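You operate a simulated robot arm through the tools that you are given. There is no shell and no other tool. Be economical: measure what you need, move in short steps, check, and stop when the job is done.

You run a simulated robot arm. Do the job below in one go: nothing can be reset, and whatever is moved stays where it is left.

JOB
Stack the lot block labelled "Lot 65" from the top of the door bench on top of the lot block that says "Lot 92". Then push the dark drawer shut. Then fetch the grey pan from the top of the slat bench and set it on the top of the low pallet. The order counts.

Only the result counts: the job must be done as asked and must still hold three seconds after the hand-in. Knocking over, shifting, dropping, spilling or breaking anything else fails it.

ROBOT AND FRAMES
A 7-joint arm with a two-finger parallel gripper on a trunk, on a base that drives. Base frame: it is fixed to the floor where the robot stands at the start and does not move with it; the origin is under the middle of the robot, x ahead of it, y to its left, z up; the surface under the hand at the start is at about z = 0.88. Lengths are in m, angles in degrees, forces in N, time in s.
With the tool pointing down near the work surface it reaches from about 0.3 to 0.72 m from the robot's upright axis, wherever it stands. Its first joint turns from -166.0 to 166.0 degrees. Places, roughly: dark drawer [-1.1, -4.7, 0.7]; grey pan [5.75, -9.5, 0.75]; top of the low pallet [4.9, -7, 0.3]. Payload 3.43 kg.
The tool frame sits at the grasp point between the pads (the TCP): z along the fingers, y along the line on which they close. The tips reach 0.03 m beyond it. The gripper opens to 0.094 m. The fingers are 0.028 m wide and 0.01 m thick; the gripper's body (0.05 by 0.096 m) begins 0.055 m behind the TCP.
Orientation is told as [roll, pitch, yaw] about the base's x, y, z axes, in that order, counted from this pose: with the fingers straight down and closing along the base's y, the tool's x points along the base's -x, its y along +y and its z along -z.

CONTROLS
- The arm moves only by the tool servo_tool. Its argument "commands" is a list of rows, each a list of 3 entries, a list of its own where there are three numbers: the finger opening in m, from 0 to 0.094, then the shift along the base's x, y, z in m, then the turn, a rotation vector about the base's x, y, z in degrees. In form: [[fingers, [tx, ty, tz], [ax, ay, az]], ...]. A call has 1 to 12 rows; each row shifts and turns the commanded pose from where the row before left it. Rows are played at 5 a second. More than 0.05 m and 8.6 degrees between two rows, or a gripper value outside its range, and nothing of the call is played. A pose out of reach is approached as far as the arm can. The call stops where the force on the tool passes 40 N (or 10 N more than at its start, if that is more) or the arm is blocked; 0.2 s more then pass. Each finger travels about 0.108 m/s and halts on what it meets, pressing with about 25 N; the grip force reading is that of the motor and also rises with nothing between the fingers. The clock runs only during rows and for 0.2 s after the last one: add rows that do not move to give the fingers time. It gives the time, the measured TCP pose, the force on the tool (base axes), the opening and the grip force at its end, in the units of the frame above (readings bear some noise), with the torque about the TCP (base axes, N m) and any sound that the robot's microphone picked up, and new pictures: "show" is both (left out), scene, wrist or none.
- Cameras (640 x 400 px; columns grow to the right, rows downward): "scene" is now at [0.4007, 0.0177, 1.2661]; the picture's right is [-0.00, -0.51, -0.86], its down [-0.36, -0.80, 0.47] and it looks along [-0.93, 0.31, -0.18] (base axes); focal length 214 px, centre (320, 200). "wrist" rides on the gripper at [0.076, 0.014, -0.102] in the tool frame; the picture's right is [-0.18, 0.98, 0.00], its down [-0.75, -0.14, -0.64] and it looks along [-0.63, -0.12, 0.77] (tool axes); focal length 243 px, centre (320, 200). There is no depth. A picture from a camera that has moved, and an enlarged one, comes with that camera's place and axes in the base frame and with its lens.
- move_column(by): slides the trunk up (or, below 0, down) by that many m; the arm and the scene camera ride with it, the base frame stays. It gives what a move gives, with no picture.
- base_move(legs): drives the robot by 1 to 6 legs, each [ahead, left, turn to the left] in m, m and degrees, along the robot's own axes; the way and the turn of a leg run together, so that a leg with both is an arc; at most 1.5 m and 180 degrees a leg. The arm and the cameras ride along, it lands a little off, and it stops where it bumps. It gives what a move gives, and a new picture of the scene camera.
- head_to(pan, tilt): turns the head with the scene camera to pan (to the left, within 80 degrees either way) and tilt (down, from -29 to 69), counted from straight ahead of the robot. It gives what a move gives, and a new picture of the scene camera.
- enlarge(camera, box): a new picture of the part [left, top, right, bottom] of that camera's present view, enlarged. The clock stands still meanwhile.
- close_job(): hands the job in; it is judged then, once.

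Work in short steps. Places have to be worked out from the pictures, the camera data and where the tool is seen: move nearer, look again, correct. Check each grasp and each placing, and mend what went wrong. You have 165 turns and 260 pictures in all, those below and enlarged ones among them. Open the gripper and draw the arm clear of the work before you hand the job in, unless the task says otherwise; then end with one line.

The tools are called after "Emit:" by a JSON object that holds its "name" and its "arguments". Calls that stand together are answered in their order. servo_tool: Moves the arm, as the interface text tells. Its arguments: {"type":"object","properties":{"commands":{"type":"array"},"show":{"type":"string","enum":["both","scene","wrist","none"]}},"required":["commands"]} The other tools are called the same way: move_column (by) slides the trunk up or down; base_move (legs) drives the base; head_to (pan, tilt) turns the head that bears the scene camera; enlarge (camera, box) takes an enlarged picture of a part of a camera's view; close_job () hands the job in.

At the start:

```text
t: 0.0
eef_pos: [0.3933, -0.0283, 1.1624]
ee_rot: [-0.1, 0.0, 0.0]
contact_force: [0.4, -0.3, 0.3]
ft_torque: [0.0, -0.03, 0.02]
grip_width: 0.0941
gripper_force: 0.0
trunk travel left (down, up): [-0.25, 0.34]
robot x, y, heading: [-0.0018, -0.0015, 0.0]
head pan, tilt: [59.4, 68.8]
```

scene: 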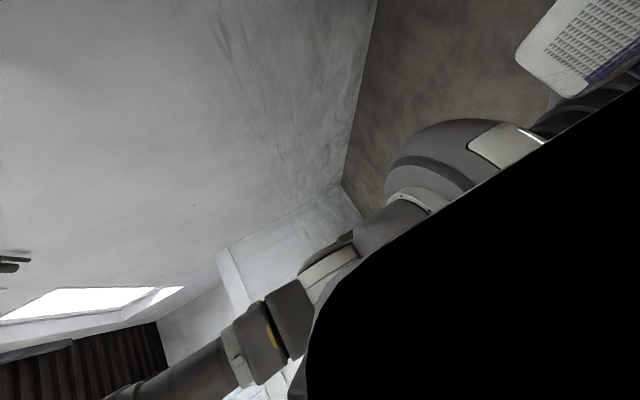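
wrist: 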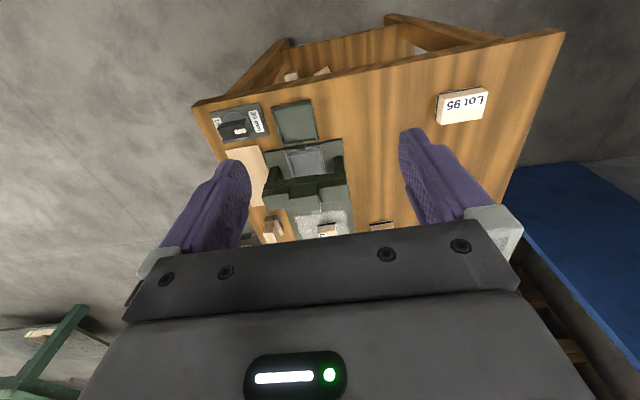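

The wrist view shows a bench ahead with blocks; the scene camera's pose is odd. I turn the head straight ahead, tilted down, to get a usable view.

Emit:
{"name": "head_to", "arguments": {"pan": 0, "tilt": 35}}

Emit:
{"name": "enlarge", "arguments": {"camera": "wrist", "box": [180, 20, 580, 270]}}

```text
t: 1.3
eef_pos: [0.3936, -0.0288, 1.163]
ee_rot: [0.0, 0.0, 0.0]
contact_force: [0.1, -0.8, 0.2]
ft_torque: [0.01, -0.03, 0.0]
grip_width: 0.0941
gripper_force: 0.0
trunk travel left (down, up): [-0.25, 0.34]
robot x, y, heading: [0.0007, 0.0006, 0.2]
head pan, tilt: [0.0, 35.0]
camera scene: at [0.4443, -0.0304, 1.2065], right [0.0, -1.0, 0.0], down [-0.82, 0.0, 0.57], along [-0.57, 0.0, -0.82], focal length 214 px, centre (320, 200)
```

scene: 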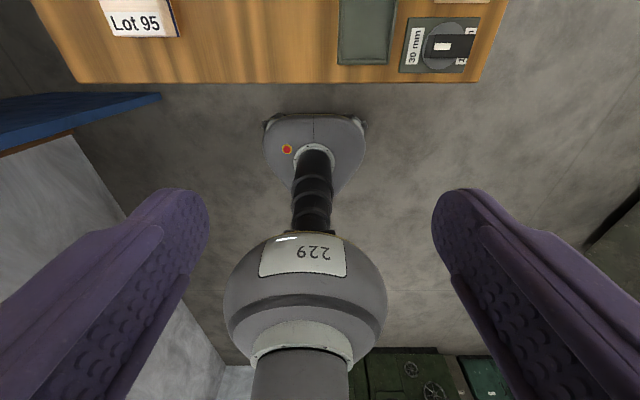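

```text
1.60 times, centred on (380, 145) of wrist
camera zoom: at [0.3179, -0.0151, 1.2651], right [0.18, 0.98, 0.0], down [0.75, -0.14, 0.64], along [0.63, -0.12, -0.77], focal length 388 px, centre (224, 288)
```

zoom: 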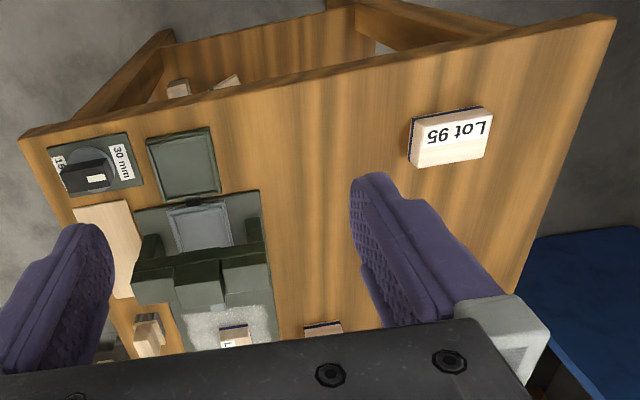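

The scene camera sits at the hand, and looks along the tool axis at tilt 0. I tilt it up to see ahead.

Emit:
{"name": "head_to", "arguments": {"pan": 0, "tilt": -29}}

```text
t: 2.6
eef_pos: [0.3933, -0.0292, 1.1614]
ee_rot: [0.1, 0.0, -0.1]
contact_force: [0.4, 0.5, 0.7]
ft_torque: [0.04, 0.02, 0.0]
grip_width: 0.094
gripper_force: 0.0
trunk travel left (down, up): [-0.25, 0.34]
robot x, y, heading: [-0.0002, -0.0041, 0.1]
head pan, tilt: [0.0, -28.6]
camera scene: at [0.5405, -0.0304, 1.2275], right [0.0, -1.0, 0.0], down [-0.88, 0.0, -0.48], along [0.48, 0.0, -0.88], focal length 214 px, centre (320, 200)
```

scene: 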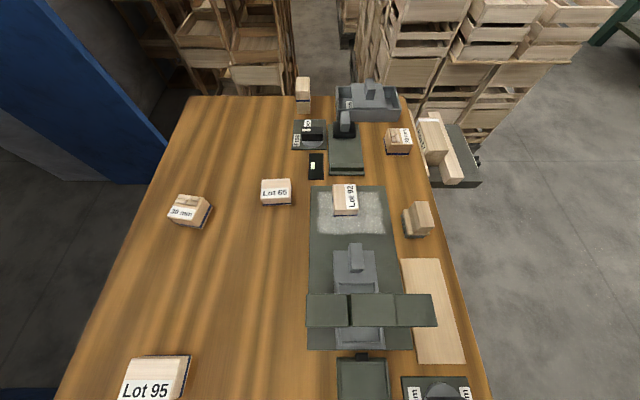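

Lot 65 at about (0.74, 0.05) and Lot 92 at about (0.72, -0.07) are both on this bench. I enlarge to see their shapes.

Emit:
{"name": "enlarge", "arguments": {"camera": "scene", "box": [220, 140, 440, 278]}}

Emit:
{"name": "base_move", "arguments": {"legs": [[0.12, 0, 0]]}}

```text
2.90 times, centred on (330, 209) of scene
camera zoom: at [0.5405, -0.0304, 1.2275], right [0.0, -1.0, 0.0], down [-0.88, 0.0, -0.48], along [0.48, 0.0, -0.88], focal length 622 px, centre (291, 174)
```

zoom: 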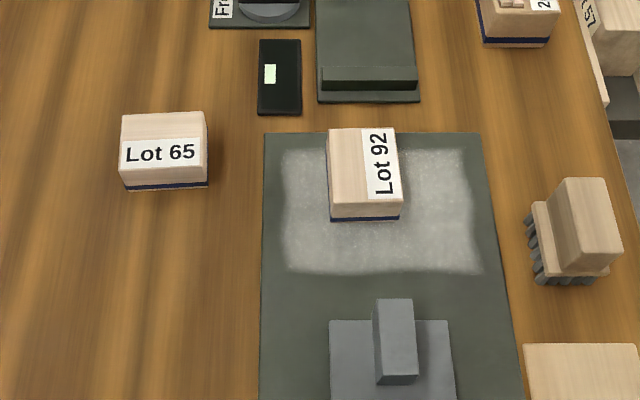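

```text
t: 3.9
eef_pos: [0.5163, -0.0296, 1.1617]
ee_rot: [0.1, 0.1, 0.0]
contact_force: [0.3, 1.0, -0.7]
ft_torque: [0.01, 0.05, 0.01]
grip_width: 0.0937
gripper_force: 0.1
trunk travel left (down, up): [-0.25, 0.34]
robot x, y, heading: [0.122, 0.0003, 0.0]
head pan, tilt: [0.0, -28.6]
camera scene: at [0.6637, -0.0306, 1.2269], right [0.0, -1.0, 0.0], down [-0.88, 0.0, -0.48], along [0.48, 0.0, -0.88], focal length 214 px, centre (320, 200)
```

scene: 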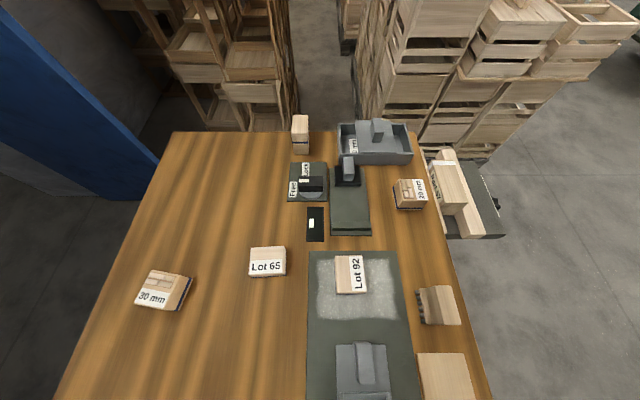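

Triangulating: Lot 65 centre ≈ (0.735, 0.047), top z ≈ 0.914, size about 0.04×0.053×0.03; Lot 92 centre ≈ (0.716, -0.072). I move above Lot 65.

Emit:
{"name": "servo_tool", "arguments": {"commands": [[0.094, [0.0313, 0.011, -0.02], [0, 0, 0]], [0.094, [0.0313, 0.011, -0.02], [0, 0, 0]], [0.094, [0.0313, 0.011, -0.02], [0, 0, 0]], [0.094, [0.0313, 0.011, -0.02], [0, 0, 0]], [0.094, [0.0313, 0.011, -0.02], [0, 0, 0]], [0.094, [0.0313, 0.011, -0.02], [0, 0, 0]], [0.094, [0.031, 0.011, -0.02], [0, 0, 0]], [0.094, [0, 0, 0], [0, 0, 0]]]}}

```text
t: 5.7
eef_pos: [0.7345, 0.0489, 1.0238]
ee_rot: [0.1, 0.0, 0.0]
contact_force: [1.1, -0.3, -0.8]
ft_torque: [0.01, -0.01, 0.02]
grip_width: 0.0941
gripper_force: 0.2
trunk travel left (down, up): [-0.25, 0.34]
robot x, y, heading: [0.1222, 0.0, 0.0]
head pan, tilt: [0.0, -28.6]
camera scene: at [0.882, 0.0467, 1.0881], right [0.0, -1.0, 0.0], down [-0.88, 0.0, -0.48], along [0.48, 0.0, -0.88], focal length 214 px, centre (320, 200)
camera wrist: at [0.6593, 0.0622, 1.1257], right [0.18, 0.98, 0.0], down [0.75, -0.14, 0.64], along [0.63, -0.12, -0.77], focal length 243 px, centre (320, 200)
```

scene: 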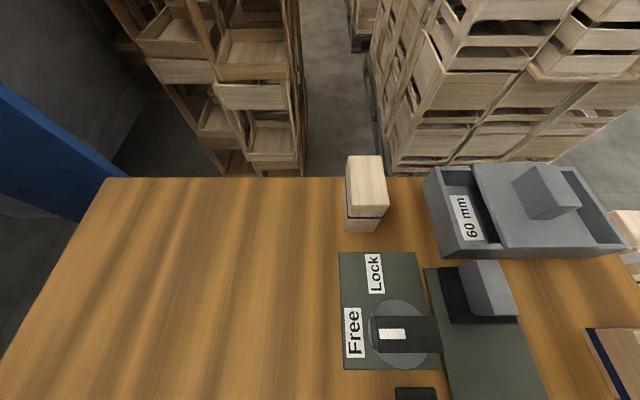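
wrist: 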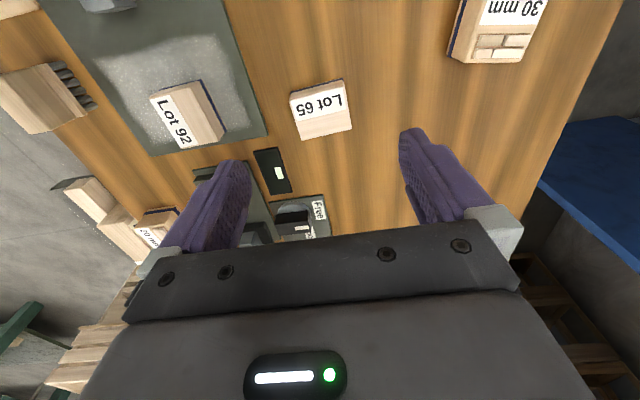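

The wrist view confirms the block centred at (0.734, 0.049). I descend and close.

Emit:
{"name": "servo_tool", "arguments": {"commands": [[0.094, [0, 0, -0.035], [0, 0, 0]], [0.094, [0, 0, -0.035], [0, 0, 0]], [0.094, [0, 0, -0.024], [0, 0, 0]], [0.094, [0, 0, -0.011], [0, 0, 0]], [0.094, [0, 0, 0], [0, 0, 0]], [0.05, [0, 0, 0], [0, 0, 0]], [0.04, [0, 0, 0], [0, 0, 0]], [0.04, [0, 0, 0], [0, 0, 0]], [0.04, [0, 0, 0], [0, 0, 0]]], "show": "wrist"}}

```text
t: 7.7
eef_pos: [0.7348, 0.0485, 0.9172]
ee_rot: [0.0, 0.0, 0.0]
contact_force: [-0.2, 0.4, -0.6]
ft_torque: [0.0, -0.03, 0.01]
grip_width: 0.0488
gripper_force: 25.3
trunk travel left (down, up): [-0.25, 0.34]
robot x, y, heading: [0.1238, -0.0022, 0.0]
head pan, tilt: [0.0, -28.6]
camera wrist: at [0.6589, 0.0619, 1.02], right [0.18, 0.98, 0.0], down [0.75, -0.14, 0.64], along [0.63, -0.12, -0.77], focal length 243 px, centre (320, 200)
```

wrist: 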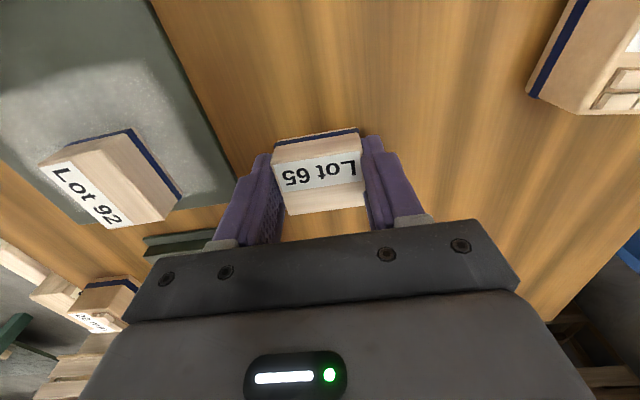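

Lot 65 is gripped (0.049). I lift it and look at Lot 92.

Emit:
{"name": "servo_tool", "arguments": {"commands": [[0.04, [0, 0, 0.03], [0, 0, 0]], [0.04, [0, 0, 0.04], [0, 0, 0]], [0.04, [0, 0, 0.02], [0, 0, 0]], [0.04, [0, -0.04, 0], [0, 0, 0]], [0.04, [0, 0, 0], [0, 0, 0]]], "show": "wrist"}}

Emit:
{"name": "enlarge", "arguments": {"camera": "wrist", "box": [100, 50, 420, 250]}}

```text
t: 8.9
eef_pos: [0.7334, 0.0083, 1.0074]
ee_rot: [0.0, 0.0, 0.0]
contact_force: [0.0, 0.0, -0.1]
ft_torque: [0.05, -0.01, 0.0]
grip_width: 0.0487
gripper_force: 25.1
trunk travel left (down, up): [-0.25, 0.34]
robot x, y, heading: [0.1244, -0.0015, -0.3]
head pan, tilt: [0.0, -28.6]
camera wrist: at [0.658, 0.0225, 1.1103], right [0.18, 0.98, 0.0], down [0.75, -0.14, 0.64], along [0.63, -0.12, -0.77], focal length 243 px, centre (320, 200)
```

wrist: 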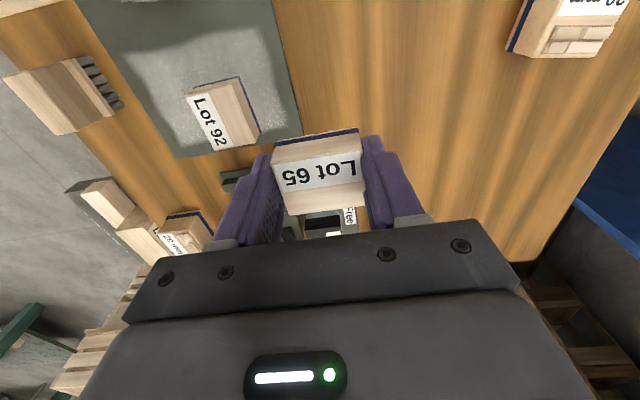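

```text
2.00 times, centred on (260, 150) of wrist
camera zoom: at [0.658, 0.0225, 1.1103], right [0.18, 0.98, 0.0], down [0.75, -0.14, 0.64], along [0.63, -0.12, -0.77], focal length 485 px, centre (440, 300)
```

zoom: 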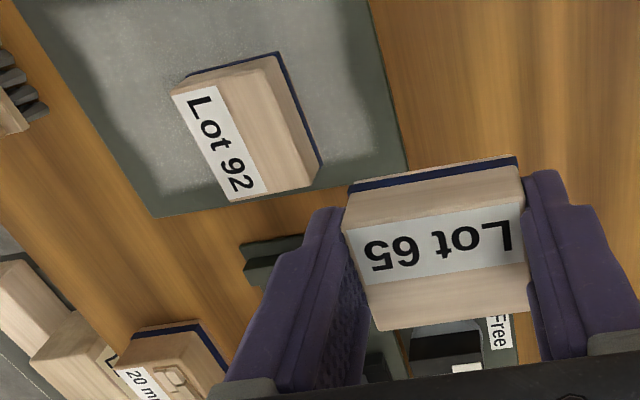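

Lot 92 top centre ≈ (0.718, -0.070). I bring Lot 65 above it and lower to just over contact.

Emit:
{"name": "servo_tool", "arguments": {"commands": [[0.04, [-0.0077, -0.039, 0], [0, 0, 0]], [0.04, [-0.0077, -0.039, 0], [0, 0, 0]], [0.04, [0, 0, 0], [0, 0, 0]], [0.04, [0, 0, -0.025], [0, 0, 0]], [0.04, [0, 0, -0.02], [0, 0, 0]], [0.04, [0, 0, 0], [0, 0, 0]]], "show": "both"}}

Emit:
{"name": "enlarge", "arguments": {"camera": "wrist", "box": [200, 80, 440, 250]}}

```text
t: 10.3
eef_pos: [0.7182, -0.0701, 0.962]
ee_rot: [0.0, 0.0, 0.1]
contact_force: [-1.3, 0.3, 0.4]
ft_torque: [0.0, -0.02, 0.01]
grip_width: 0.0485
gripper_force: 25.0
trunk travel left (down, up): [-0.25, 0.34]
robot x, y, heading: [0.1234, -0.0029, -0.1]
head pan, tilt: [0.0, -28.6]
camera scene: at [0.8656, -0.0715, 1.0269], right [0.0, -1.0, 0.0], down [-0.88, 0.0, -0.48], along [0.48, 0.0, -0.88], focal length 214 px, centre (320, 200)
camera wrist: at [0.6429, -0.0561, 1.0644], right [0.18, 0.98, 0.0], down [0.75, -0.14, 0.64], along [0.63, -0.12, -0.77], focal length 243 px, centre (320, 200)
```

scene: 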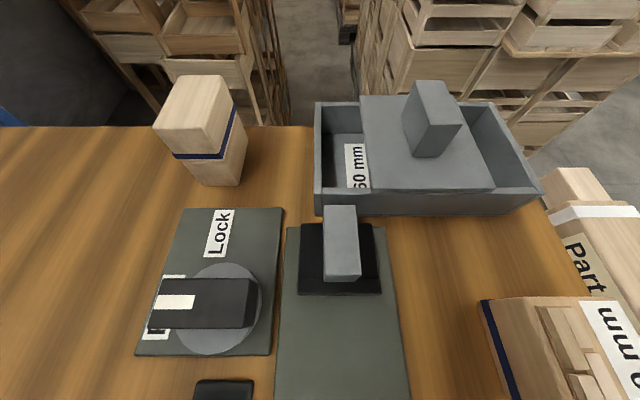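
wrist: 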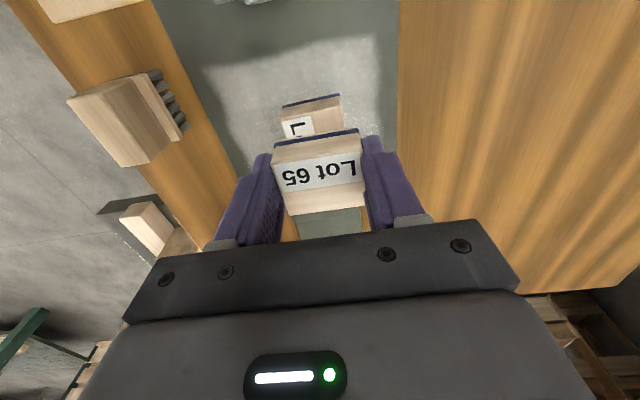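

```text
2.35 times, centred on (320, 165) of wrist
camera zoom: at [0.6429, -0.0561, 1.0644], right [0.18, 0.98, 0.0], down [0.75, -0.14, 0.64], along [0.63, -0.12, -0.77], focal length 571 px, centre (320, 282)
```

zoom: 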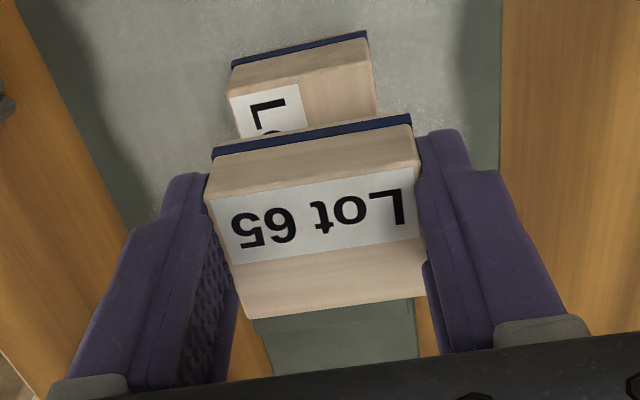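

Alignment is good. I lower in fine steps until contact.

Emit:
{"name": "servo_tool", "arguments": {"commands": [[0.04, [0.002, 0, -0.005], [0, 0, 0]], [0.04, [0, 0, -0.003], [0, 0, 0]], [0.04, [0, 0, -0.002], [0, 0, 0]], [0.04, [0, 0, 0], [0, 0, 0]]], "show": "wrist"}}

```text
t: 11.3
eef_pos: [0.7209, -0.0693, 0.9519]
ee_rot: [0.0, 0.0, 0.0]
contact_force: [-0.6, 0.8, -0.5]
ft_torque: [0.01, 0.01, -0.02]
grip_width: 0.0486
gripper_force: 25.1
trunk travel left (down, up): [-0.25, 0.34]
robot x, y, heading: [0.1239, 0.0014, 0.1]
head pan, tilt: [0.0, -28.6]
camera wrist: at [0.645, -0.0562, 1.0547], right [0.18, 0.98, 0.0], down [0.75, -0.14, 0.64], along [0.63, -0.12, -0.77], focal length 243 px, centre (320, 200)
```

wrist: 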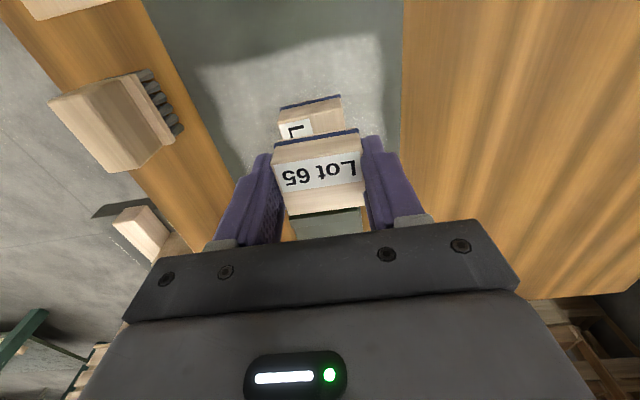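

No contact yet; down in 1.5 mm steps.

Emit:
{"name": "servo_tool", "arguments": {"commands": [[0.04, [0, 0, -0.0015], [0, 0, 0]], [0.04, [0, 0, -0.0015], [0, 0, 0]], [0.04, [0, 0, 0], [0, 0, 0]]], "show": "none"}}

```text
t: 12.1
eef_pos: [0.7209, -0.0699, 0.9495]
ee_rot: [-0.1, -0.2, -0.1]
contact_force: [1.0, 1.2, 15.5]
ft_torque: [-0.01, -0.02, 0.02]
grip_width: 0.0488
gripper_force: 25.3
trunk travel left (down, up): [-0.25, 0.34]
robot x, y, heading: [0.1217, -0.0024, -0.1]
head pan, tilt: [0.0, -28.6]
```

Contact at 15 N. I open slowly, then lift straight up.

Emit:
{"name": "servo_tool", "arguments": {"commands": [[0.04, [0, 0, 0.0008], [0, 0, 0]], [0.052, [0, 0, 0], [0, 0, 0]], [0.07, [0, 0, 0], [0, 0, 0]], [0.08, [0, 0, 0], [0, 0, 0]], [0.08, [0, 0, 0.02], [0, 0, 0]], [0.08, [0, 0, 0.04], [0, 0, 0]], [0.08, [0, 0, 0.05], [0, 0, 0]], [0.08, [-0.04, 0, 0.02], [0, 0, 0]], [0.08, [-0.05, 0, 0], [0, 0, 0]], [0.08, [-0.05, 0, 0], [0, 0, 0]], [0.08, [-0.05, 0, 0], [0, 0, 0]]], "show": "both"}}

```text
t: 14.5
eef_pos: [0.5299, -0.0706, 1.0817]
ee_rot: [-0.1, 0.0, 0.0]
contact_force: [0.0, 0.0, -0.5]
ft_torque: [0.01, 0.0, -0.01]
grip_width: 0.0801
gripper_force: 0.0
trunk travel left (down, up): [-0.25, 0.34]
robot x, y, heading: [0.1237, 0.001, 0.1]
head pan, tilt: [0.0, -28.6]
camera scene: at [0.6766, -0.0718, 1.1469], right [0.0, -1.0, 0.0], down [-0.88, 0.0, -0.48], along [0.48, 0.0, -0.88], focal length 214 px, centre (320, 200)
camera wrist: at [0.4539, -0.0563, 1.1842], right [0.18, 0.98, 0.0], down [0.75, -0.14, 0.64], along [0.63, -0.12, -0.77], focal length 243 px, centre (320, 200)
```

scene: 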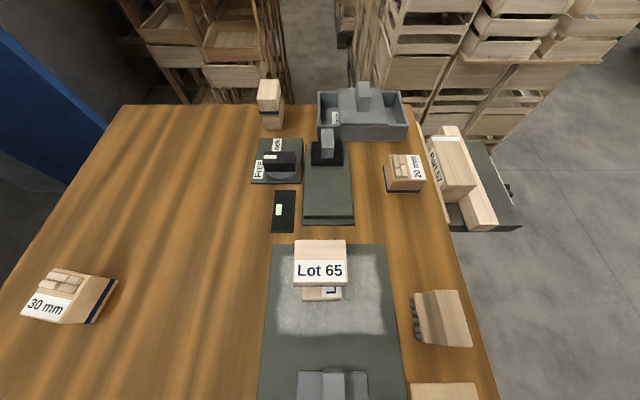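
wrist: 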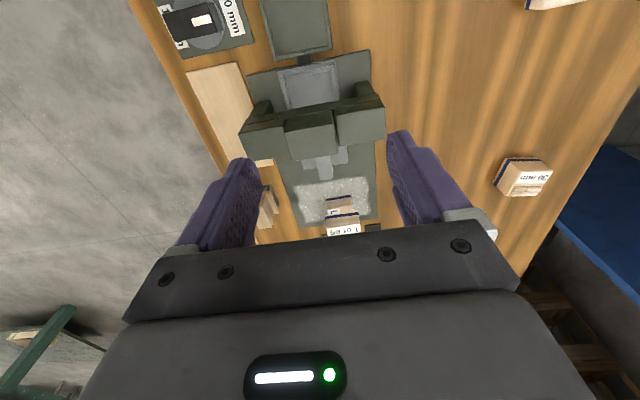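

The stack stands well. I back off from the bench and pitch the tool so the scene camera looks out ahead.

Emit:
{"name": "base_move", "arguments": {"legs": [[-0.4, 0, 0]]}}

Emit:
{"name": "servo_tool", "arguments": {"commands": [[0.08, [-0.01, 0.01, 0.03], [0, -8, 0]], [0.08, [0, 0.01, 0.03], [0, -8, 0]], [0.08, [0, 0.01, 0.03], [0, -8, 0]], [0.08, [0, 0.01, 0.03], [0, -8, 0]], [0.08, [0, 0.01, 0.02], [0, -8, 0]], [0.08, [0, 0.01, 0.02], [0, -8, 0]], [0.08, [0, 0, 0], [0, 0, 0]]], "show": "scene"}}

```text
t: 17.0
eef_pos: [0.1271, -0.0695, 1.0804]
ee_rot: [-0.1, 0.0, 0.0]
contact_force: [-0.1, -0.2, -0.1]
ft_torque: [0.0, -0.01, 0.0]
grip_width: 0.0803
gripper_force: 0.0
trunk travel left (down, up): [-0.25, 0.34]
robot x, y, heading: [-0.284, -0.0032, 0.0]
head pan, tilt: [0.0, -28.6]
camera scene: at [0.275, -0.0716, 1.1466], right [0.0, -1.0, 0.0], down [-0.88, 0.0, -0.48], along [0.48, 0.0, -0.88], focal length 214 px, centre (320, 200)
```

scene: 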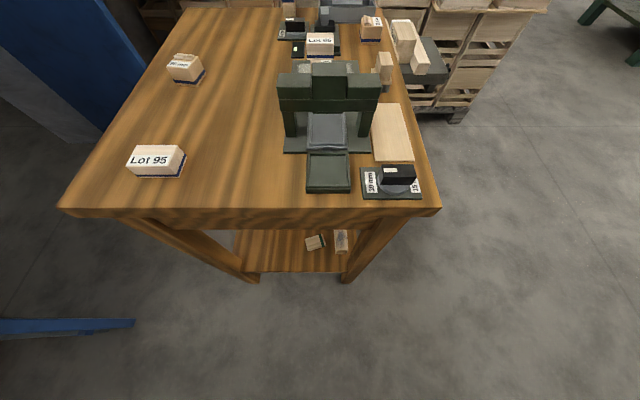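

```text
t: 18.6
eef_pos: [0.1321, -0.011, 1.2506]
ee_rot: [0.0, -47.9, 0.0]
contact_force: [-0.3, 0.0, 1.2]
ft_torque: [0.04, -0.01, -0.01]
grip_width: 0.0799
gripper_force: 0.0
out of reach, approached as far as the arm can: row 6
trunk travel left (down, up): [-0.25, 0.34]
robot x, y, heading: [-0.2822, 0.0016, 0.3]
head pan, tilt: [0.0, -28.6]
camera scene: at [0.1831, -0.0126, 1.4066], right [0.0, -1.0, 0.0], down [-0.23, 0.0, -0.97], along [0.97, 0.0, -0.23], focal length 214 px, centre (320, 200)
```

scene: 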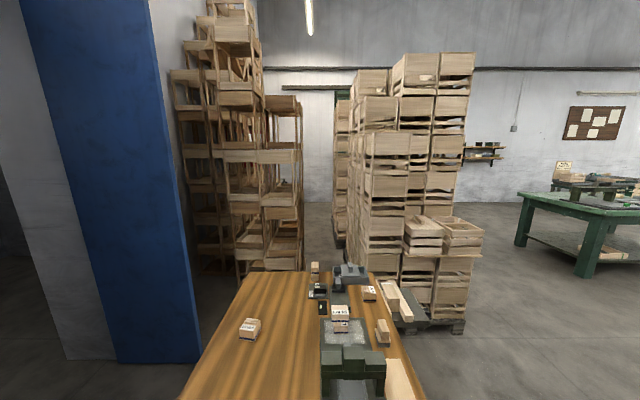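

Now a good forward view. I turn the base right to look toward the drawer.

Emit:
{"name": "base_move", "arguments": {"legs": [[-0.25, 0, 0], [0, 0, -90]]}}

Emit:
{"name": "head_to", "arguments": {"pan": 45, "tilt": -25}}

Emit:
{"name": "head_to", "arguments": {"pan": -45, "tilt": -25}}

```text
t: 24.3
eef_pos: [-0.5503, -0.4125, 1.2507]
ee_rot: [-0.1, -47.9, -90.5]
contact_force: [0.7, 0.0, -0.5]
ft_torque: [-0.01, -0.02, 0.0]
grip_width: 0.0802
gripper_force: 0.1
trunk travel left (down, up): [-0.25, 0.34]
robot x, y, heading: [-0.5398, -0.0019, -90.5]
head pan, tilt: [0.0, -28.6]
camera scene: at [-0.5534, -0.468, 1.4063], right [-1.0, 0.01, 0.0], down [0.0, 0.23, -0.97], along [-0.01, -0.97, -0.23], focal length 214 px, centre (320, 200)
```

scene: 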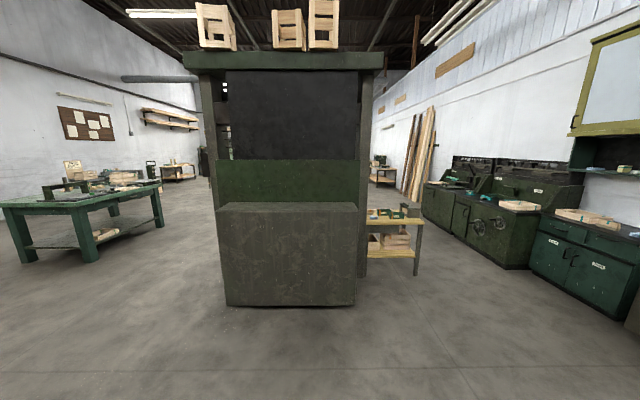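

```text
t: 25.4
eef_pos: [-0.5505, -0.4119, 1.2505]
ee_rot: [0.0, -48.0, -90.5]
contact_force: [-1.1, 0.6, -0.4]
ft_torque: [-0.01, 0.0, 0.01]
grip_width: 0.0801
gripper_force: 0.0
trunk travel left (down, up): [-0.25, 0.34]
robot x, y, heading: [-0.5382, 0.0006, -90.4]
head pan, tilt: [45.0, -25.0]
camera scene: at [-0.5031, -0.4531, 1.4143], right [-0.71, -0.52, -0.47], down [0.3, 0.38, -0.87], along [0.63, -0.77, -0.12], focal length 214 px, centre (320, 200)
```

scene: 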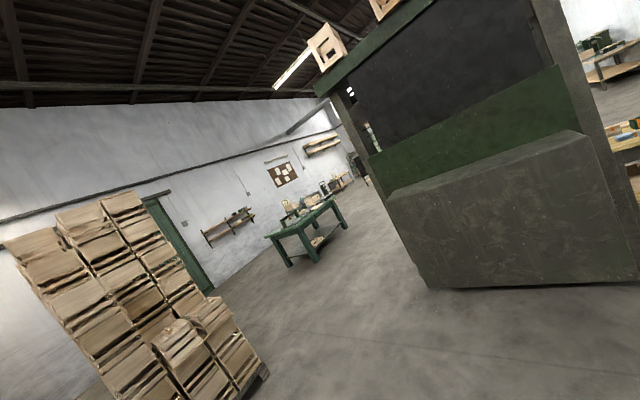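

```text
t: 27.0
eef_pos: [-0.5511, -0.4135, 1.2517]
ee_rot: [-0.1, -48.0, -90.4]
contact_force: [0.0, -0.3, -0.4]
ft_torque: [0.02, 0.0, 0.0]
grip_width: 0.0801
gripper_force: 0.1
trunk travel left (down, up): [-0.25, 0.34]
robot x, y, heading: [-0.537, 0.0012, -90.5]
head pan, tilt: [-45.0, -25.0]
camera scene: at [-0.6034, -0.4522, 1.4143], right [-0.7, 0.53, 0.47], down [-0.3, 0.39, -0.87], along [-0.65, -0.75, -0.12], focal length 214 px, centre (320, 200)
```

scene: 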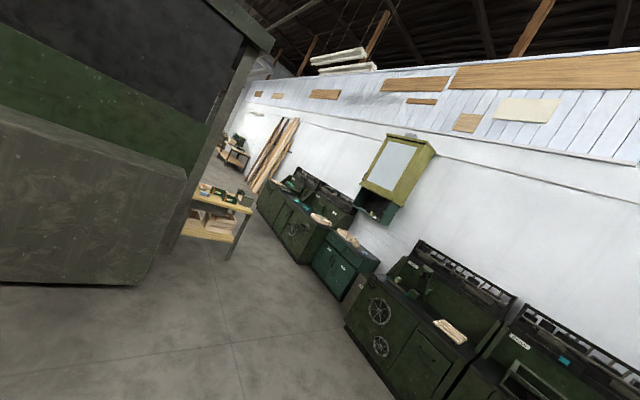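

A booth stands in the way; the drawer is behind it. I go around its right side (x ≈ -2.15), between the yellow bench and the machine row.

Emit:
{"name": "base_move", "arguments": {"legs": [[0.9, 0, 0.5], [0, -1.5, 0], [0, -0.15, 0]]}}

Emit:
{"name": "head_to", "arguments": {"pan": 0, "tilt": -20}}

```text
t: 39.7
eef_pos: [-2.1887, -1.3114, 1.2501]
ee_rot: [0.2, -47.9, -89.5]
contact_force: [-0.3, -0.2, -0.1]
ft_torque: [-0.01, -0.03, 0.05]
grip_width: 0.08
gripper_force: 0.0
trunk travel left (down, up): [-0.25, 0.34]
robot x, y, heading: [-2.1782, -0.9007, -89.5]
head pan, tilt: [-45.0, -25.0]
camera scene: at [-2.2413, -1.3518, 1.4143], right [-0.71, 0.52, 0.47], down [-0.3, 0.38, -0.87], along [-0.63, -0.76, -0.12], focal length 214 px, centre (320, 200)
```

scene: 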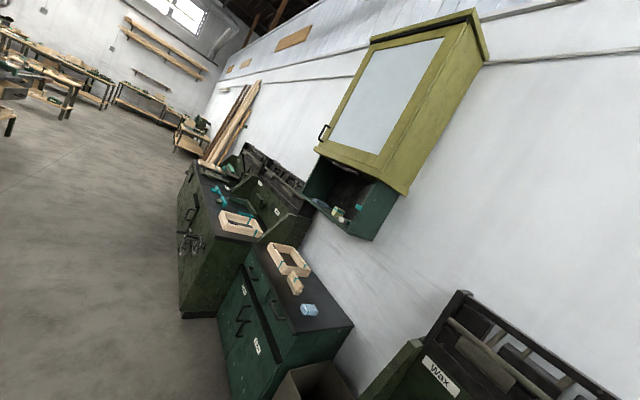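

```text
t: 40.8
eef_pos: [-2.1872, -1.3121, 1.2499]
ee_rot: [-0.1, -47.9, -89.5]
contact_force: [0.3, 0.6, 0.3]
ft_torque: [0.01, 0.0, -0.01]
grip_width: 0.0798
gripper_force: 0.1
trunk travel left (down, up): [-0.25, 0.34]
robot x, y, heading: [-2.1799, -0.8987, -89.6]
head pan, tilt: [0.0, -20.0]
camera scene: at [-2.1899, -1.3662, 1.3923], right [-1.0, -0.01, 0.0], down [0.0, 0.38, -0.93], along [0.01, -0.93, -0.38], focal length 214 px, centre (320, 200)
```

scene: 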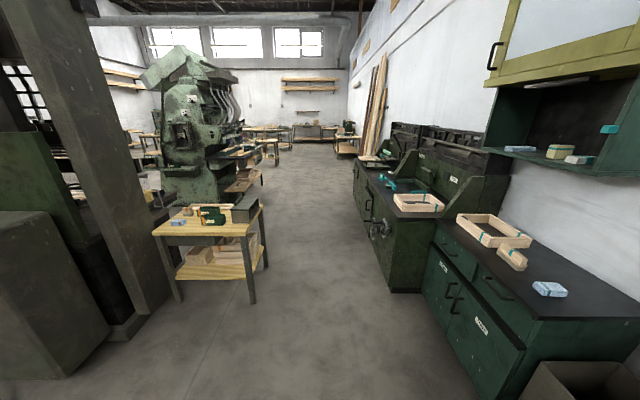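

I enlarge the area where the drawer should be.

Emit:
{"name": "enlarge", "arguments": {"camera": "scene", "box": [140, 100, 340, 225]}}

```text
3.20 times, centred on (240, 162) of scene
camera zoom: at [-2.1899, -1.3662, 1.3923], right [-1.0, -0.01, 0.0], down [0.0, 0.38, -0.93], along [0.01, -0.93, -0.38], focal length 686 px, centre (576, 320)
```

zoom: 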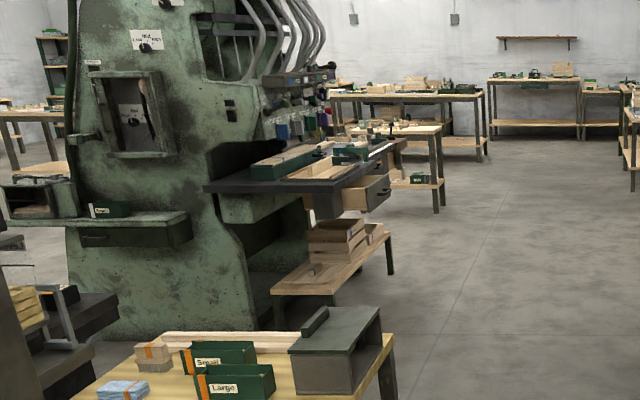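

The open drawer seems to be on the machine's table. I drive down the lane for a closer look.

Emit:
{"name": "base_move", "arguments": {"legs": [[1.5, 0, -0.4], [0.9, 0, 0]]}}

Emit:
{"name": "head_to", "arguments": {"pan": 60, "tilt": -10}}

```text
t: 52.6
eef_pos: [-2.1558, -3.7201, 1.2509]
ee_rot: [0.0, -47.8, -89.2]
contact_force: [0.2, 0.2, 0.6]
ft_torque: [0.04, -0.02, 0.02]
grip_width: 0.08
gripper_force: 0.0
trunk travel left (down, up): [-0.25, 0.34]
robot x, y, heading: [-2.1522, -3.3086, -89.1]
head pan, tilt: [0.0, -20.0]
camera scene: at [-2.1583, -3.7752, 1.3921], right [-1.0, -0.01, 0.0], down [-0.01, 0.38, -0.93], along [0.01, -0.93, -0.38], focal length 214 px, centre (320, 200)
```

scene: 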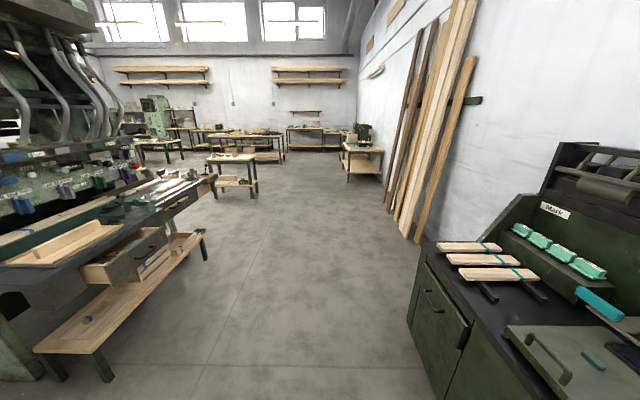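

```text
t: 53.9
eef_pos: [-2.1556, -3.7189, 1.251]
ee_rot: [0.0, -47.9, -89.2]
contact_force: [0.3, 0.0, 0.3]
ft_torque: [0.03, 0.03, 0.02]
grip_width: 0.08
gripper_force: 0.0
trunk travel left (down, up): [-0.25, 0.34]
robot x, y, heading: [-2.1494, -3.3094, -89.3]
head pan, tilt: [60.0, -10.0]
camera scene: at [-2.0859, -3.7394, 1.4046], right [-0.49, -0.65, -0.58], down [0.14, 0.6, -0.79], along [0.86, -0.47, -0.2], focal length 214 px, centre (320, 200)
```

scene: 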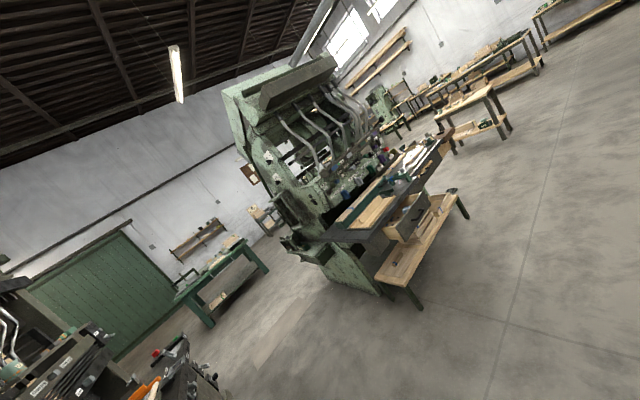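

The drawer (front ≈ (-1.17, -4.72)) opens toward -x. I drive to y ≈ -4.7 and turn to face +x.

Emit:
{"name": "base_move", "arguments": {"legs": [[1.4, 0, 0], [0, 0, 89.2]]}}

Emit:
{"name": "head_to", "arguments": {"pan": 0, "tilt": -8}}

```text
t: 64.7
eef_pos: [-1.7175, -4.7272, 1.2502]
ee_rot: [0.0, -47.9, -0.2]
contact_force: [0.8, -0.3, 0.2]
ft_torque: [0.01, 0.01, 0.0]
grip_width: 0.0802
gripper_force: 0.1
trunk travel left (down, up): [-0.25, 0.34]
robot x, y, heading: [-2.1314, -4.7175, -0.1]
head pan, tilt: [60.0, -10.0]
camera scene: at [-1.7012, -4.6561, 1.4046], right [0.64, -0.5, -0.58], down [-0.6, 0.15, -0.79], along [0.49, 0.85, -0.2], focal length 214 px, centre (320, 200)
```

scene: 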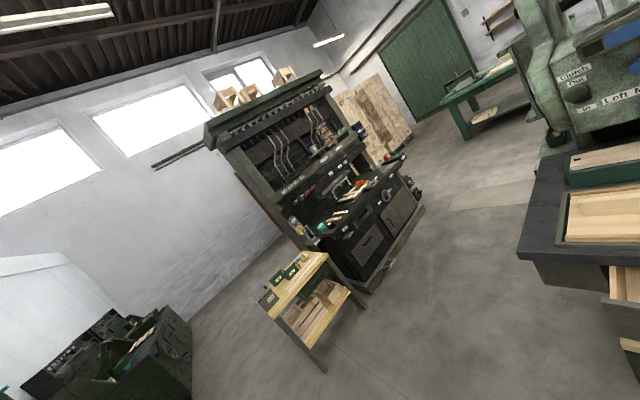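

```text
t: 66.0
eef_pos: [-1.7178, -4.7287, 1.2507]
ee_rot: [0.0, -47.9, -0.3]
contact_force: [0.2, -0.1, 0.8]
ft_torque: [-0.01, -0.01, 0.0]
grip_width: 0.08
gripper_force: 0.2
trunk travel left (down, up): [-0.25, 0.34]
robot x, y, heading: [-2.1302, -4.7121, -0.2]
head pan, tilt: [0.0, -8.0]
camera scene: at [-1.6714, -4.7292, 1.3732], right [0.0, -1.0, 0.0], down [-0.56, 0.0, -0.83], along [0.83, 0.0, -0.56], focal length 214 px, centre (320, 200)
```

scene: 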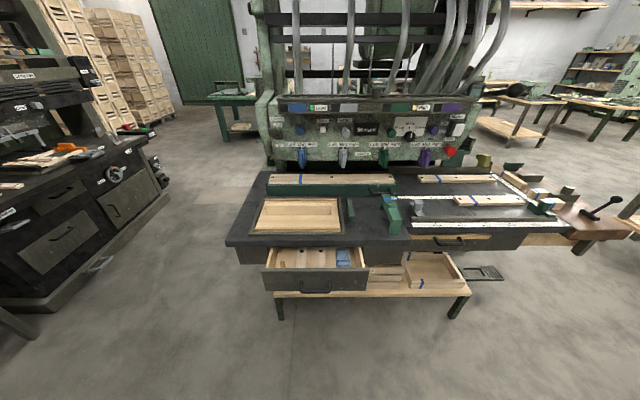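

The open dark-fronted drawer is right ahead. I enlarge it.

Emit:
{"name": "enlarge", "arguments": {"camera": "scene", "box": [220, 190, 420, 315]}}

```text
3.20 times, centred on (320, 252) of scene
camera zoom: at [-1.6714, -4.7292, 1.3732], right [0.0, -1.0, 0.0], down [-0.56, 0.0, -0.83], along [0.83, 0.0, -0.56], focal length 686 px, centre (320, 32)
```

zoom: 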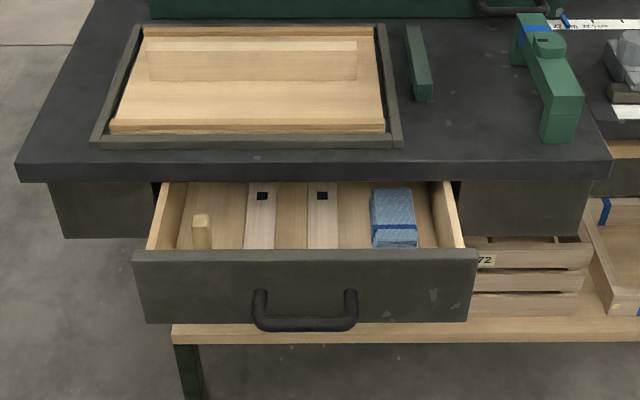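

Drawer front ≈ x -1.185, z 0.63–0.75, centre y ≈ -4.71, with the handle below the middle. I lower the trunk and bring the tool horizontal.

Emit:
{"name": "move_column", "arguments": {"by": -0.2}}

Emit:
{"name": "servo_tool", "arguments": {"commands": [[0.0, [0, 0.005, -0.04], [0, -8.4, 0]], [0.0, [0, 0.005, -0.04], [0, -8.4, 0]], [0.0, [0, 0.005, -0.04], [0, -8.4, 0]], [0.0, [0, 0, -0.04], [0, -8.4, 0]], [0.0, [0, 0, -0.04], [0, -8.4, 0]], [0.0, [0, 0, -0.04], [0, 0, 0]], [0.0, [0, 0, -0.04], [0, 0, 0]], [0.0, [0, 0, 0], [0, 0, 0]]], "show": "both"}}

```text
t: 68.2
eef_pos: [-1.7176, -4.7268, 1.051]
ee_rot: [0.0, -47.9, -0.4]
contact_force: [0.5, -0.2, -0.9]
ft_torque: [-0.03, 0.04, 0.03]
grip_width: 0.08
gripper_force: 0.1
trunk travel left (down, up): [-0.05, 0.54]
robot x, y, heading: [-2.1335, -4.7117, -0.3]
head pan, tilt: [0.0, -8.0]
```

```text
t: 70.0
eef_pos: [-1.6309, -4.7181, 0.7949]
ee_rot: [55.4, -89.8, -55.6]
contact_force: [0.4, 0.2, 0.0]
ft_torque: [0.01, 0.02, 0.0]
grip_width: 0.0
gripper_force: 24.9
out of reach, approached as far as the arm can: row 1, 2, 3
trunk travel left (down, up): [-0.05, 0.54]
robot x, y, heading: [-2.126, -4.7148, -0.3]
head pan, tilt: [0.0, -8.0]
camera scene: at [-1.678, -4.7196, 0.9183], right [0.0, -1.0, 0.0], down [0.14, 0.0, -0.99], along [0.99, -0.01, 0.14], focal length 214 px, centre (320, 200)
camera wrist: at [-1.733, -4.7033, 0.718], right [0.01, 0.98, 0.19], down [-0.64, -0.14, 0.75], along [0.77, -0.12, 0.63], focal length 243 px, centre (320, 200)
```

scene: 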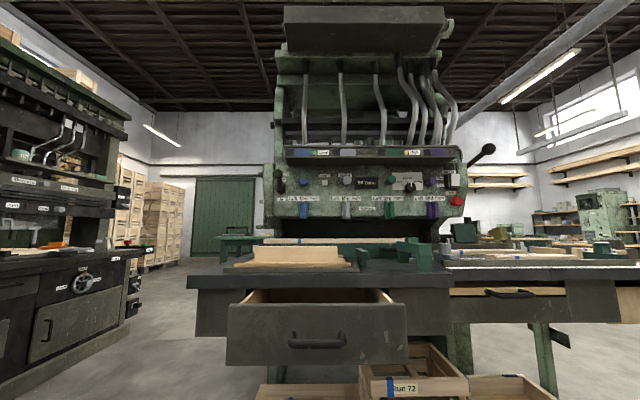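
wrist: 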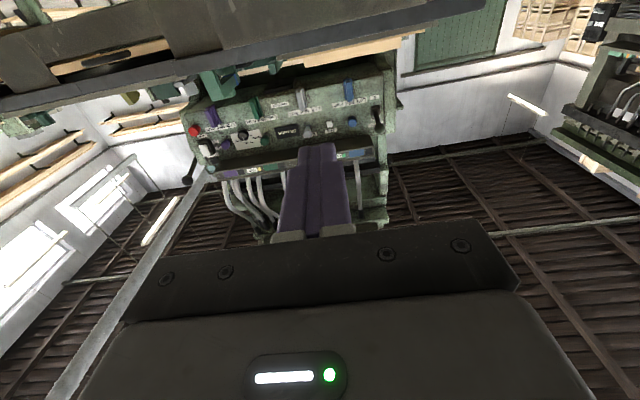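

The drawer front is clear: handle bar at z ≈ 0.70, y ≈ -4.715. I lower the tool to that height, then drive ahead 0.28 to just before the handle.

Emit:
{"name": "servo_tool", "arguments": {"commands": [[0.0, [0, 0, -0.04], [0, 0, 0]], [0.0, [0, 0.003, -0.04], [0, 0, 0]], [0.0, [0, 0, -0.013], [0, 0, 0]], [0.0, [0, 0, 0], [0, 0, 0]]], "show": "none"}}

Emit:
{"name": "base_move", "arguments": {"legs": [[0.28, 0, 0.3]]}}

Emit:
{"name": "head_to", "arguments": {"pan": 0, "tilt": 40}}

```text
t: 71.0
eef_pos: [-1.6302, -4.7128, 0.6987]
ee_rot: [53.0, -89.7, -53.2]
contact_force: [0.0, 0.1, -0.5]
ft_torque: [0.01, 0.0, -0.03]
grip_width: 0.0
gripper_force: 25.6
trunk travel left (down, up): [-0.05, 0.54]
robot x, y, heading: [-2.1294, -4.7166, -0.2]
head pan, tilt: [0.0, -8.0]
```

```text
t: 72.9
eef_pos: [-1.352, -4.7132, 0.7012]
ee_rot: [54.2, -89.7, -54.2]
contact_force: [0.5, 0.9, -0.9]
ft_torque: [0.02, 0.0, 0.02]
grip_width: 0.0
gripper_force: 24.8
trunk travel left (down, up): [-0.05, 0.54]
robot x, y, heading: [-1.8543, -4.7125, -0.1]
head pan, tilt: [0.0, -8.0]
camera scene: at [-1.3996, -4.7149, 0.825], right [0.0, -1.0, 0.0], down [0.14, 0.0, -0.99], along [0.99, 0.0, 0.14], focal length 214 px, centre (320, 200)
```

scene: 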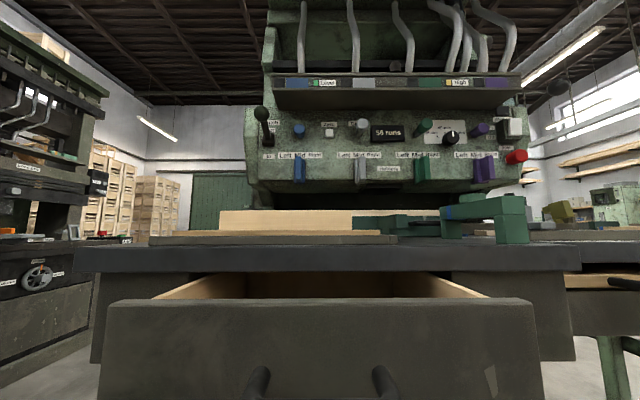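

```text
t: 74.1
eef_pos: [-1.3532, -4.7128, 0.7002]
ee_rot: [52.9, -89.7, -52.9]
contact_force: [0.3, -0.7, -0.3]
ft_torque: [0.0, -0.01, 0.0]
grip_width: 0.0
gripper_force: 24.9
trunk travel left (down, up): [-0.05, 0.54]
robot x, y, heading: [-1.8502, -4.7146, -0.3]
head pan, tilt: [0.0, 40.0]
camera scene: at [-1.4003, -4.7146, 0.749], right [0.0, -1.0, 0.0], down [-0.64, 0.0, -0.76], along [0.76, 0.0, -0.64], focal length 214 px, centre (320, 200)
```

scene: 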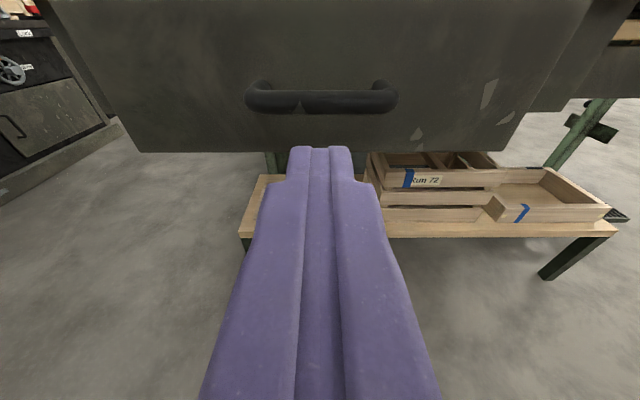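

The tips line up with the handle bar. I push forward in small steps.

Emit:
{"name": "servo_tool", "arguments": {"commands": [[0.0, [0.03, 0, 0.002], [0, 0, 0]], [0.0, [0.03, 0, 0], [0, 0, 0]], [0.0, [0.015, 0, 0], [0, 0, 0]], [0.0, [0.015, 0, 0], [0, 0, 0]], [0.0, [0.01, 0, 0], [0, 0, 0]], [0.0, [0.01, 0, 0], [0, 0, 0]], [0.0, [0.01, 0, 0], [0, 0, 0]]], "show": "scene"}}

```text
t: 75.7
eef_pos: [-1.2325, -4.7131, 0.7015]
ee_rot: [57.3, -89.6, -57.3]
contact_force: [0.6, 0.5, 1.0]
ft_torque: [0.01, 0.01, -0.01]
grip_width: 0.0
gripper_force: 24.7
trunk travel left (down, up): [-0.05, 0.54]
robot x, y, heading: [-1.8531, -4.7142, -0.0]
head pan, tilt: [0.0, 40.0]
camera scene: at [-1.28, -4.7151, 0.7505], right [0.0, -1.0, 0.0], down [-0.64, 0.0, -0.76], along [0.76, 0.0, -0.64], focal length 214 px, centre (320, 200)
```

scene: 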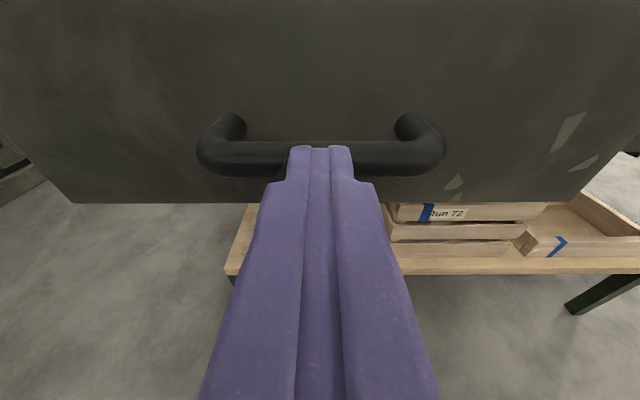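

Triangulated, the bar is at x ≈ -1.17, z ≈ 0.688; I lower by 12 mm and keep pushing.

Emit:
{"name": "servo_tool", "arguments": {"commands": [[0.0, [0, 0, -0.012], [0, 0, 0]], [0.0, [0.01, 0, 0], [0, 0, 0]], [0.0, [0.01, 0, 0], [0, 0, 0]], [0.0, [0.01, 0, 0], [0, 0, 0]], [0.0, [0.01, 0, 0], [0, 0, 0]], [0.0, [0.01, 0, 0], [0, 0, 0]], [0.0, [0.01, 0, 0], [0, 0, 0]]], "show": "scene"}}

```text
t: 77.3
eef_pos: [-1.1728, -4.7122, 0.6888]
ee_rot: [40.1, -89.7, -40.1]
contact_force: [-0.1, -0.2, 0.6]
ft_torque: [0.0, 0.03, -0.03]
grip_width: 0.0
gripper_force: 24.5
trunk travel left (down, up): [-0.05, 0.54]
robot x, y, heading: [-1.8537, -4.7165, -0.1]
head pan, tilt: [0.0, 40.0]
camera scene: at [-1.2205, -4.7148, 0.7383], right [0.0, -1.0, 0.0], down [-0.65, 0.0, -0.76], along [0.76, 0.0, -0.65], focal length 214 px, centre (320, 200)
```

scene: 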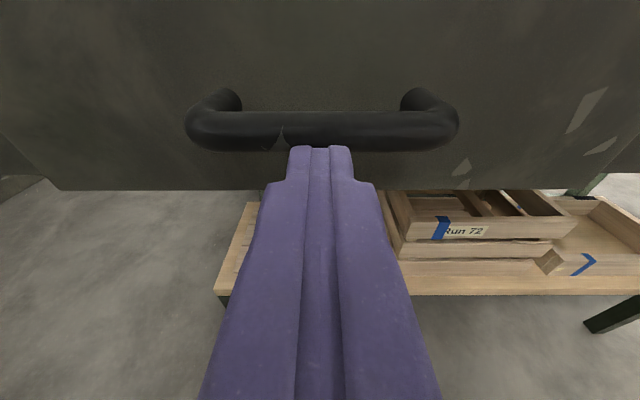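

Handle width analysis shows the drawer is already moving with the tip (about 0.1 m so far); the bar is at z ≈ 0.70. I back off slightly, raise, and push on until it resists.

Emit:
{"name": "servo_tool", "arguments": {"commands": [[0.0, [-0.015, 0, 0], [0, 0, 0]], [0.0, [0, 0, 0.011], [0, 0, 0]], [0.0, [0.015, 0, 0], [0, 0, 0]], [0.0, [0.008, 0, 0], [0, 0, 0]], [0.0, [0.008, 0, 0], [0, 0, 0]], [0.0, [0.008, 0, 0], [0, 0, 0]], [0.0, [0.008, 0, 0], [0, 0, 0]], [0.0, [0.008, 0, 0], [0, 0, 0]]], "show": "scene"}}

```text
t: 78.7
eef_pos: [-1.1551, -4.7131, 0.7016]
ee_rot: [34.7, -89.7, -34.7]
contact_force: [-28.1, 0.4, 15.9]
ft_torque: [-0.08, -0.51, -0.12]
grip_width: 0.0
gripper_force: 25.0
trunk travel left (down, up): [-0.05, 0.54]
robot x, y, heading: [-1.8551, -4.7174, -0.3]
head pan, tilt: [0.0, 40.0]
stopped in row 7: the force on the tool passed its limit at 54 N (the readings are from after the stop); the commanded pose is now the measured one
camera scene: at [-1.2027, -4.7146, 0.7501], right [0.0, -1.0, 0.0], down [-0.65, 0.0, -0.76], along [0.76, 0.0, -0.65], focal length 214 px, centre (320, 200)
```

scene: 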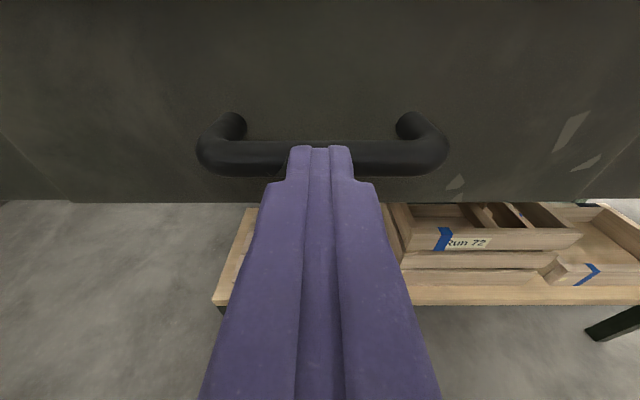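

It resists now (54 N peak). I back off and look whether the front is flush.

Emit:
{"name": "servo_tool", "arguments": {"commands": [[0.0, [-0.02, 0, 0], [0, 0, 0]], [0.0, [-0.05, 0, 0], [0, 0, 0]], [0.0, [-0.05, 0, 0], [0, 0, 0]], [0.0, [-0.05, 0, 0], [0, 0, 0]], [0.0, [-0.03, 0, 0], [0, 0, 0]]], "show": "none"}}

Emit:
{"name": "head_to", "arguments": {"pan": 0, "tilt": 10}}

```text
t: 79.8
eef_pos: [-1.3364, -4.713, 0.6945]
ee_rot: [6.9, -88.4, -7.1]
contact_force: [38.6, -5.9, -18.8]
ft_torque: [0.4, 0.1, 0.75]
grip_width: 0.0
gripper_force: 24.9
trunk travel left (down, up): [-0.05, 0.54]
robot x, y, heading: [-1.851, -4.7134, -0.3]
head pan, tilt: [0.0, 40.0]
stopped in row 5: the force on the tool passed its limit at 154 N (the readings are from after the stop); the commanded pose is now the measured one
```

```text
t: 80.8
eef_pos: [-1.3372, -4.7124, 0.6951]
ee_rot: [7.6, -88.5, -7.9]
contact_force: [66.1, -11.7, -23.9]
ft_torque: [0.76, 1.46, 1.44]
grip_width: 0.0
gripper_force: 24.5
trunk travel left (down, up): [-0.05, 0.54]
robot x, y, heading: [-1.8529, -4.7161, -0.1]
head pan, tilt: [0.0, 10.0]
camera scene: at [-1.3745, -4.7144, 0.7924], right [0.0, -1.0, 0.0], down [-0.2, 0.0, -0.98], along [0.98, 0.0, -0.2], focal length 214 px, centre (320, 200)
```

scene: 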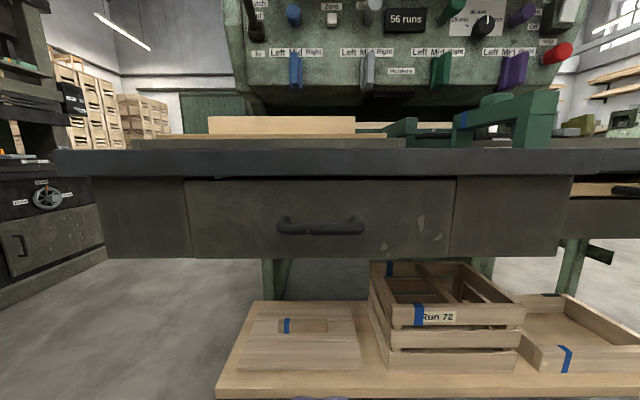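

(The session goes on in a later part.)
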